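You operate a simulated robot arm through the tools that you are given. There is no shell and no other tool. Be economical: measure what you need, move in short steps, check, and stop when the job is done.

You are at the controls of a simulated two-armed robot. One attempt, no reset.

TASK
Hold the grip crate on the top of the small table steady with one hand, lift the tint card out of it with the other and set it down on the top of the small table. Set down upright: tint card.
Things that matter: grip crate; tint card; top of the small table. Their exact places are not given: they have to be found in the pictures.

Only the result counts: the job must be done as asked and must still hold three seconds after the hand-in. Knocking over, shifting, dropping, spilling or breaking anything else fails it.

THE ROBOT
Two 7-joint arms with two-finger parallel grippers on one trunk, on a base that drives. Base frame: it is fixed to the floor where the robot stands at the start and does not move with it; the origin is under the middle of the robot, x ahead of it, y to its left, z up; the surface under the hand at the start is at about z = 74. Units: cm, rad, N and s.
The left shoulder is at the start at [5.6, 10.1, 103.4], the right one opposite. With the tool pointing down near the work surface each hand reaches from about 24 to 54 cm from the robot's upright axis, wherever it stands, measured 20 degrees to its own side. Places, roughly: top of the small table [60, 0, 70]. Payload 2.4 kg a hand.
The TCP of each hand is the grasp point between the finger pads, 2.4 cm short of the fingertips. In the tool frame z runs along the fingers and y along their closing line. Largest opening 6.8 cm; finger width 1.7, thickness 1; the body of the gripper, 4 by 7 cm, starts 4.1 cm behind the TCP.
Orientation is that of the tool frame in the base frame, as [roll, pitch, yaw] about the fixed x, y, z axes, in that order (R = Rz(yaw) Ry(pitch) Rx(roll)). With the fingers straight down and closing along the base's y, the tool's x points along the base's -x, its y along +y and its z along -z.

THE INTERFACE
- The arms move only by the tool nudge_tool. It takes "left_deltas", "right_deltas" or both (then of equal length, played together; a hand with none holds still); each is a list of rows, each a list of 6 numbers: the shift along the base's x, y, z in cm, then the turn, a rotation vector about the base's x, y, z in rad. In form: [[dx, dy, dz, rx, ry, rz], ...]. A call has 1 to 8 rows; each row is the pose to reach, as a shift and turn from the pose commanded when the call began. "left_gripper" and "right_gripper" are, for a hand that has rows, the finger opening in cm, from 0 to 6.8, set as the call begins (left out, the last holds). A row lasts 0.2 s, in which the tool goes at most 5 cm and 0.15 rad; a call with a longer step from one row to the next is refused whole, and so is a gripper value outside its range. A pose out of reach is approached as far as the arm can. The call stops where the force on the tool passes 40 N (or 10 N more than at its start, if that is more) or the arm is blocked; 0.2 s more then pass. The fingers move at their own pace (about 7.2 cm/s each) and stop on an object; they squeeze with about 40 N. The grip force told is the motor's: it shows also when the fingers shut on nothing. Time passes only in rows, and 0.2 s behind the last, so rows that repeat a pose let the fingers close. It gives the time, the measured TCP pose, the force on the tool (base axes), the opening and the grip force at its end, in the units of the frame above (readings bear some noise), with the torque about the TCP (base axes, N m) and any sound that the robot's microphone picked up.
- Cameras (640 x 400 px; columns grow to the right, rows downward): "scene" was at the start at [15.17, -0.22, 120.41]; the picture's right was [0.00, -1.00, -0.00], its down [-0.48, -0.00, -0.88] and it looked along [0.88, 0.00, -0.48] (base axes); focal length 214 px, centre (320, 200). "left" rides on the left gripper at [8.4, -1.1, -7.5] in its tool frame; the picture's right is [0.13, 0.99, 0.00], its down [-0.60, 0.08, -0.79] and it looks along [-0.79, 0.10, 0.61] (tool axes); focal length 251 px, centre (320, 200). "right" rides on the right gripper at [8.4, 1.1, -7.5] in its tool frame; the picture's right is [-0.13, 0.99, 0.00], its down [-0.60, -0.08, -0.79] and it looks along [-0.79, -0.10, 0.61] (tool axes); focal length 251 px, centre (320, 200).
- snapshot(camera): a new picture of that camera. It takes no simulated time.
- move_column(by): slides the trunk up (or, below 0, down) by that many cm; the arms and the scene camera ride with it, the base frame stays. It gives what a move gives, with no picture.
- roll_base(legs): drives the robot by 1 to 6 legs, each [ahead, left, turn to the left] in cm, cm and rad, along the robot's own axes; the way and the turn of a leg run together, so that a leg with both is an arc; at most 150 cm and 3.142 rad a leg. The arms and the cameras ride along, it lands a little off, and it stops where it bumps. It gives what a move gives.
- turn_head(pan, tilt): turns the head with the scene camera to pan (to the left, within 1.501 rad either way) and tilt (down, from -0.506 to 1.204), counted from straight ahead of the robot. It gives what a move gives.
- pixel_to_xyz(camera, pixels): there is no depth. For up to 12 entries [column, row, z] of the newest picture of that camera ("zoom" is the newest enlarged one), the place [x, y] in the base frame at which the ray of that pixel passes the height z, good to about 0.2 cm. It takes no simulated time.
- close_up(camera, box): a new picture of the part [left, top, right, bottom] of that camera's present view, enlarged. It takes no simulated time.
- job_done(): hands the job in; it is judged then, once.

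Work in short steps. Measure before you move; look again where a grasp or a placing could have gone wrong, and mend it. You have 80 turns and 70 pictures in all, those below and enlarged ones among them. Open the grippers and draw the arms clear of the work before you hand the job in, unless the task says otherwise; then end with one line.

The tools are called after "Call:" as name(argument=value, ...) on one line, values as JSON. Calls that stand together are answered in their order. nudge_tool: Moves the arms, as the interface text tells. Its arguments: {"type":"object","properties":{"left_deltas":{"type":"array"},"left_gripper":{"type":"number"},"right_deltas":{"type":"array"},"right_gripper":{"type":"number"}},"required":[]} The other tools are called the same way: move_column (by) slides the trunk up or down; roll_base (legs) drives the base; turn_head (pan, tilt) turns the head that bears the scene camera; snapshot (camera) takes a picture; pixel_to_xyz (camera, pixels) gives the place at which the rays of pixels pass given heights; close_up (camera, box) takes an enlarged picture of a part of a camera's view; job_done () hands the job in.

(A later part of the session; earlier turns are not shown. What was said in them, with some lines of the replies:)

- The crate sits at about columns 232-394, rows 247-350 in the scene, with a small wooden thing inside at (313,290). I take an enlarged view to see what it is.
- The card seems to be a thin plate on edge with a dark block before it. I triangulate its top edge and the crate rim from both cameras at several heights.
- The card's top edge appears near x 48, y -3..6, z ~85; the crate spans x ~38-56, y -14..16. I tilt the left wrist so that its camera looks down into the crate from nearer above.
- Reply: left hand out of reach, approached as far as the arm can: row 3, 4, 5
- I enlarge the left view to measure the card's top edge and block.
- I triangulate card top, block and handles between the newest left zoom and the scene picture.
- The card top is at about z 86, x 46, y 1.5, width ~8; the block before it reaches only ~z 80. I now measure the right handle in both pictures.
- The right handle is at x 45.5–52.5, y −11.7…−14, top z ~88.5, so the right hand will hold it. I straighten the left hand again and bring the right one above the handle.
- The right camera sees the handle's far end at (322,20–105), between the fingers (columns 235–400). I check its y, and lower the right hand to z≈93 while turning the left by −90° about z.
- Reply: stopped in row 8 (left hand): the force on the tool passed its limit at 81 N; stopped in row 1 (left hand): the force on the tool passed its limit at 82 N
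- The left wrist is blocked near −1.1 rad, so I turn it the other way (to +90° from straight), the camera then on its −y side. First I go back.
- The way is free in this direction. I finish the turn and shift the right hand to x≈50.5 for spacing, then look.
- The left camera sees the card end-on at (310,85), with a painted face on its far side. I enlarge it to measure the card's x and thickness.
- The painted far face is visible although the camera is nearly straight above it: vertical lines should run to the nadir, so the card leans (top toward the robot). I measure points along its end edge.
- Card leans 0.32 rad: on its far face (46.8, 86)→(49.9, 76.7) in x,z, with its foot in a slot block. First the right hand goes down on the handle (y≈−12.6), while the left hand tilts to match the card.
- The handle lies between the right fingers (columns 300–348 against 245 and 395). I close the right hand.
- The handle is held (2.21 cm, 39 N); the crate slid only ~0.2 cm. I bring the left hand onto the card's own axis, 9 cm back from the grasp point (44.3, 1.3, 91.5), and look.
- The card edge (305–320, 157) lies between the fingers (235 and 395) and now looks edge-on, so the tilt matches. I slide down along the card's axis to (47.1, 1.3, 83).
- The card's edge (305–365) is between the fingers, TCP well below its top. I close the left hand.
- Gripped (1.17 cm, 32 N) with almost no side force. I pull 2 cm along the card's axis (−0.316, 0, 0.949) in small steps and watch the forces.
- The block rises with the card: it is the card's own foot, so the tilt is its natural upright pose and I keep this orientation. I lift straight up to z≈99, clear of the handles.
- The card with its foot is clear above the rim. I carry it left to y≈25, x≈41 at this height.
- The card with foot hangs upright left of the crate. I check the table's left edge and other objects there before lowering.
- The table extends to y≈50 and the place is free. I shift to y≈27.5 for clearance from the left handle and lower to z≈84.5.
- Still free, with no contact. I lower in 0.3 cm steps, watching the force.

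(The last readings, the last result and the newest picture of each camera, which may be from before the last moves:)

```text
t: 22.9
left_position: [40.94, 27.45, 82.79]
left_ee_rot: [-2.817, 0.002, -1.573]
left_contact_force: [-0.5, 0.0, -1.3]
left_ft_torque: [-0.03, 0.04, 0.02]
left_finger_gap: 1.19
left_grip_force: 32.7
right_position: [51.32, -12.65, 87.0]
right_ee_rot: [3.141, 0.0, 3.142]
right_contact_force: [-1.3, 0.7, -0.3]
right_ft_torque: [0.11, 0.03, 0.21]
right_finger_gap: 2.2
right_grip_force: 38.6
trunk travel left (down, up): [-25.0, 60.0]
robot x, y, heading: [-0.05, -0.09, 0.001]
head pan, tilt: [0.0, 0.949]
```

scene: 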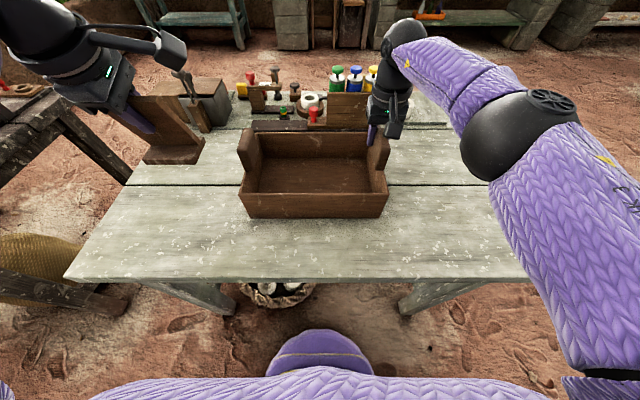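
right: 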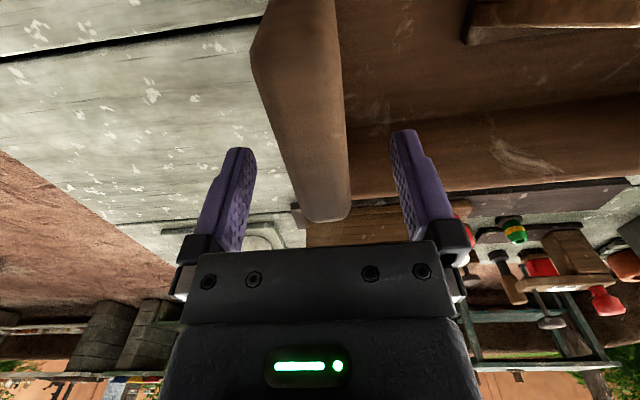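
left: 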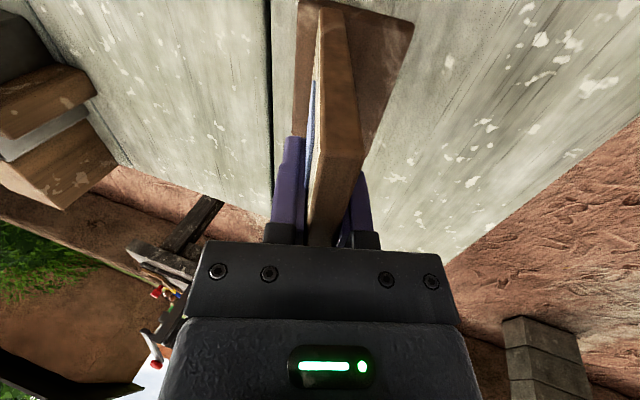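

No contact yet at z 82.8; I go on in finer steps.

Call:
nudge_tool(left_deltas=[[0, 0, -0.15, 0, 0, 0], [0, 0, -0.3, 0, 0, 0], [0, 0, -0.45, 0, 0, 0]])

Call:
close_up(camera="scene", box=[150, 140, 262, 210])

```text
t: 23.7
left_position: [40.86, 27.45, 82.31]
left_ee_rot: [-2.813, 0.002, -1.57]
left_contact_force: [-1.6, 0.0, 13.3]
left_ft_torque: [0.56, 0.45, 0.08]
left_finger_gap: 1.2
left_grip_force: 32.8
right_position: [51.14, -12.67, 87.26]
right_ee_rot: [-3.139, -0.001, 3.141]
right_contact_force: [0.6, 0.6, 0.1]
right_ft_torque: [-0.45, -0.03, -0.06]
right_finger_gap: 2.19
right_grip_force: 39.3
trunk travel left (down, up): [-25.0, 60.0]
robot x, y, heading: [0.04, -0.04, 0.001]
head pan, tilt: [0.0, 0.949]
```

```text
5.71 times, centred on (206, 175) of scene
```

zoom: 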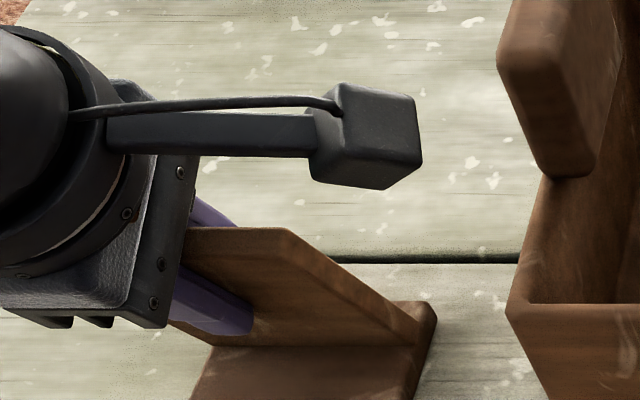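

Contact (13 N up): the foot is on the table. I ease by 0.1 cm and open the left hand to 4 cm.

Call:
nudge_tool(left_deltas=[[0, 0, 0.1, 0, 0, 0], [0, 0, 0.1, 0, 0, 0]])

Call:
nudge_tool(left_deltas=[[0, 0, 0, 0, 0, 0], [0, 0, 0, 0, 0, 0], [0, 0, 0, 0, 0, 0]], left_gripper=4.5)

Call:
snapshot(camera="left")

```text
t: 24.3
left_position: [40.82, 27.46, 82.4]
left_ee_rot: [-2.816, 0.001, -1.571]
left_contact_force: [1.4, -0.9, 7.6]
left_ft_torque: [0.3, 0.08, -0.03]
left_finger_gap: 1.17
left_grip_force: 32.5
right_position: [51.05, -12.65, 87.18]
right_ee_rot: [-3.142, 0.0, 3.14]
right_contact_force: [-0.9, -2.1, 0.3]
right_ft_torque: [-0.07, 0.31, 0.28]
right_finger_gap: 2.18
right_grip_force: 38.7
trunk travel left (down, up): [-25.0, 60.0]
robot x, y, heading: [-0.01, -0.12, -0.002]
head pan, tilt: [0.0, 0.949]
```

```text
t: 25.1
left_position: [40.86, 27.53, 82.28]
left_ee_rot: [-2.818, 0.002, -1.575]
left_contact_force: [0.3, -0.3, 0.7]
left_ft_torque: [0.03, 0.03, 0.0]
left_finger_gap: 4.49
left_grip_force: 0.1
right_position: [51.16, -12.75, 87.17]
right_ee_rot: [3.14, 0.0, -3.141]
right_contact_force: [-0.2, -1.6, 0.1]
right_ft_torque: [0.08, 0.38, 0.14]
right_finger_gap: 2.21
right_grip_force: 38.9
trunk travel left (down, up): [-25.0, 60.0]
robot x, y, heading: [-0.39, -0.07, 0.003]
head pan, tilt: [0.0, 0.949]
```

```text
33 pictures are left
```

left: 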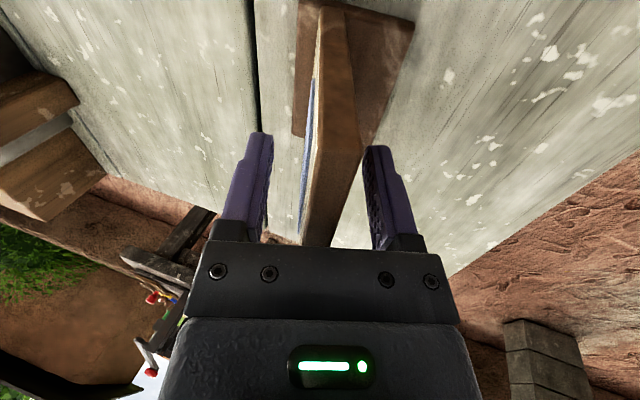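

The card stands free between the open fingers. I withdraw the left hand along its axis, and release the right hand from the handle in the same call.

Call:
nudge_tool(left_deltas=[[-0.63, 0, 1.9, 0, 0, 0], [-1.26, 0, 3.8, 0, 0, 0], [-2.2, 0, 6.6, 0, 0, 0], [-3.2, 0, 9.5, 0, 0, 0], [-4.4, 0, 13, 0, 0, 0], [-5, 2, 16, 0, 0, 0]], right_deltas=[[0, 0, 0, 0, 0, 0], [0, 0, 0, 0, 0, 0], [0, 0, 0, 0, 0, 0], [0, 0, 0, 0, 0, 0], [0, 0, 0, 0, 0, 0], [0, 0, 0, 0, 0, 0]], right_gripper=6.8)

Call:
snapshot(camera="right")

```text
t: 26.5
left_position: [35.87, 29.68, 98.37]
left_ee_rot: [-2.818, 0.001, -1.571]
left_contact_force: [0.4, 0.2, 0.5]
left_ft_torque: [0.02, 0.02, 0.02]
left_finger_gap: 4.5
left_grip_force: 0.0
right_position: [51.12, -12.68, 87.27]
right_ee_rot: [-3.141, -0.001, 3.141]
right_contact_force: [-0.1, -0.2, 0.6]
right_ft_torque: [0.0, 0.02, 0.0]
right_finger_gap: 6.85
right_grip_force: 0.1
trunk travel left (down, up): [-25.0, 60.0]
robot x, y, heading: [0.02, -0.09, 0.003]
head pan, tilt: [0.0, 0.949]
```

```text
32 pictures are left
```

right: 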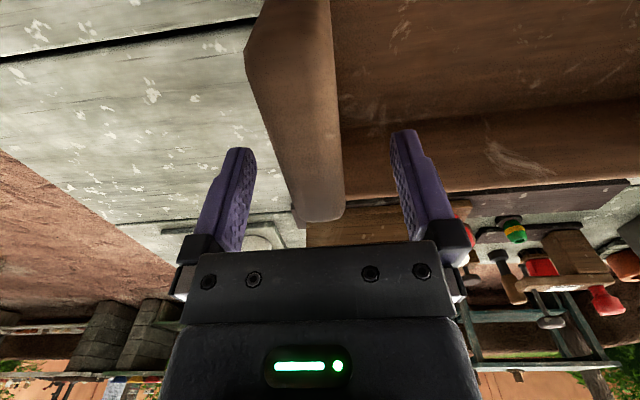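

The right fingers are clear of the handle on both sides. I raise the right hand straight up and away, and check the result.

Call:
nudge_tool(right_deltas=[[0, 0, 3, 0, 0, 0], [0, 0, 6, 0, 0, 0], [0, 0, 10, 0, 0, 0], [-3, -3, 13, 0, 0, 0], [-6, -6, 16, 0, 0, 0], [-6, -6, 16, 0, 0, 0]])

Call:
snapshot(camera="scene")

Call:
snapshot(camera="left")

```text
refused: row 4 steps farther than a row can; nothing moved
```

```text
31 pictures are left
```

scene: 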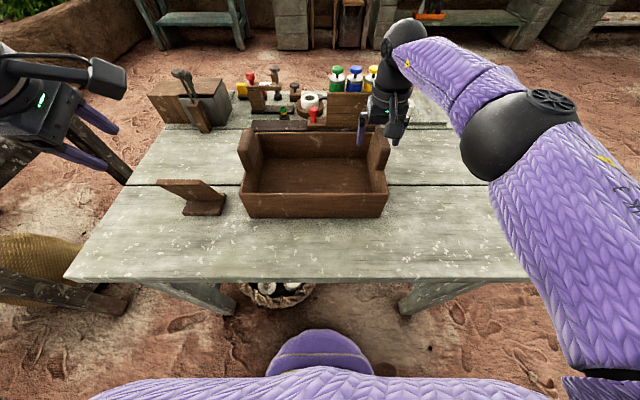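

```text
30 pictures are left
```

left: 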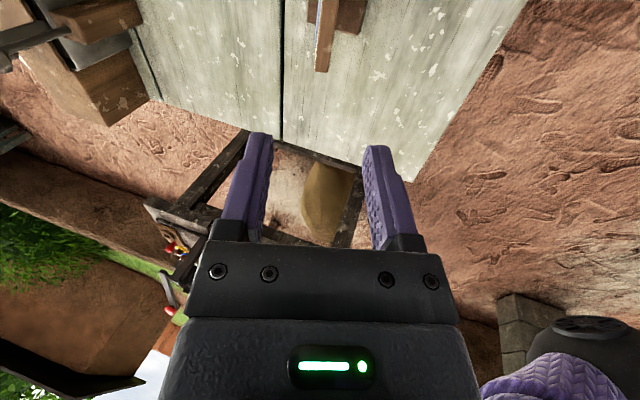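

The card stands on the table at (190,197). The move was refused for one long step, so I repeat it with shorter ones.

Call:
nudge_tool(right_deltas=[[0, 0, 3, 0, 0, 0], [0, 0, 6, 0, 0, 0], [0, 0, 10, 0, 0, 0], [-2, -2, 13, 0, 0, 0], [-4, -4, 15, 0, 0, 0], [-6, -6, 16, 0, 0, 0], [-6, -6, 16, 0, 0, 0]], left_deltas=[[0, 0, 0, 0, 0, 0], [0, 0, 0, 0, 0, 0], [0, 0, 0, 0, 0, 0], [0, 0, 0, 0, 0, 0], [0, 0, 0, 0, 0, 0], [0, 0, 0, 0, 0, 0], [0, 0, 0, 0, 0, 0]], left_gripper=6.8)

Call:
close_up(camera="scene", box=[120, 80, 440, 280])

```text
t: 28.1
left_position: [36.05, 29.61, 98.41]
left_ee_rot: [-2.815, 0.0, -1.573]
left_contact_force: [0.3, 0.2, -0.2]
left_ft_torque: [0.01, -0.03, 0.0]
left_finger_gap: 6.79
left_grip_force: 0.1
right_position: [44.88, -18.72, 103.17]
right_ee_rot: [3.141, 0.001, -3.14]
right_contact_force: [0.1, -0.6, 0.3]
right_ft_torque: [0.04, -0.02, -0.02]
right_finger_gap: 6.81
right_grip_force: 0.1
right hand out of reach, approached as far as the arm can: row 3
trunk travel left (down, up): [-25.0, 60.0]
robot x, y, heading: [0.08, -0.19, 0.001]
head pan, tilt: [0.0, 0.949]
```

```text
2.00 times, centred on (280, 180) of scene
```

zoom: 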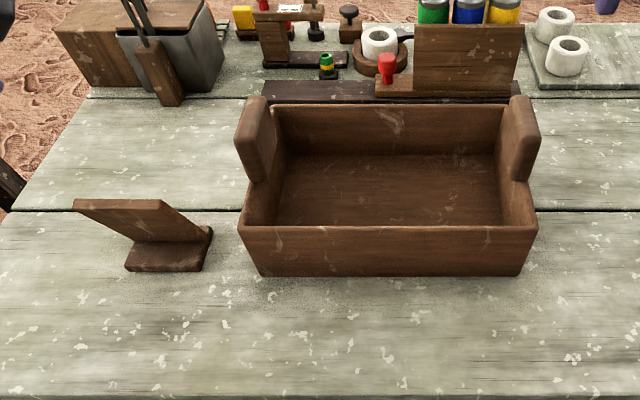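

The card stands upright on its foot beside the crate, the crate is in place and both hands are open and clear, so I hand in.

Call:
job_done()

```text
The job is handed in.
```

I lifted the tint card out of the grip crate with the left hand while the right hand held the crate. The card now stands upright on its own foot on the small table, to the left of the crate; the crate slid about 0.2 cm when I gripped it, and nothing else was touched.
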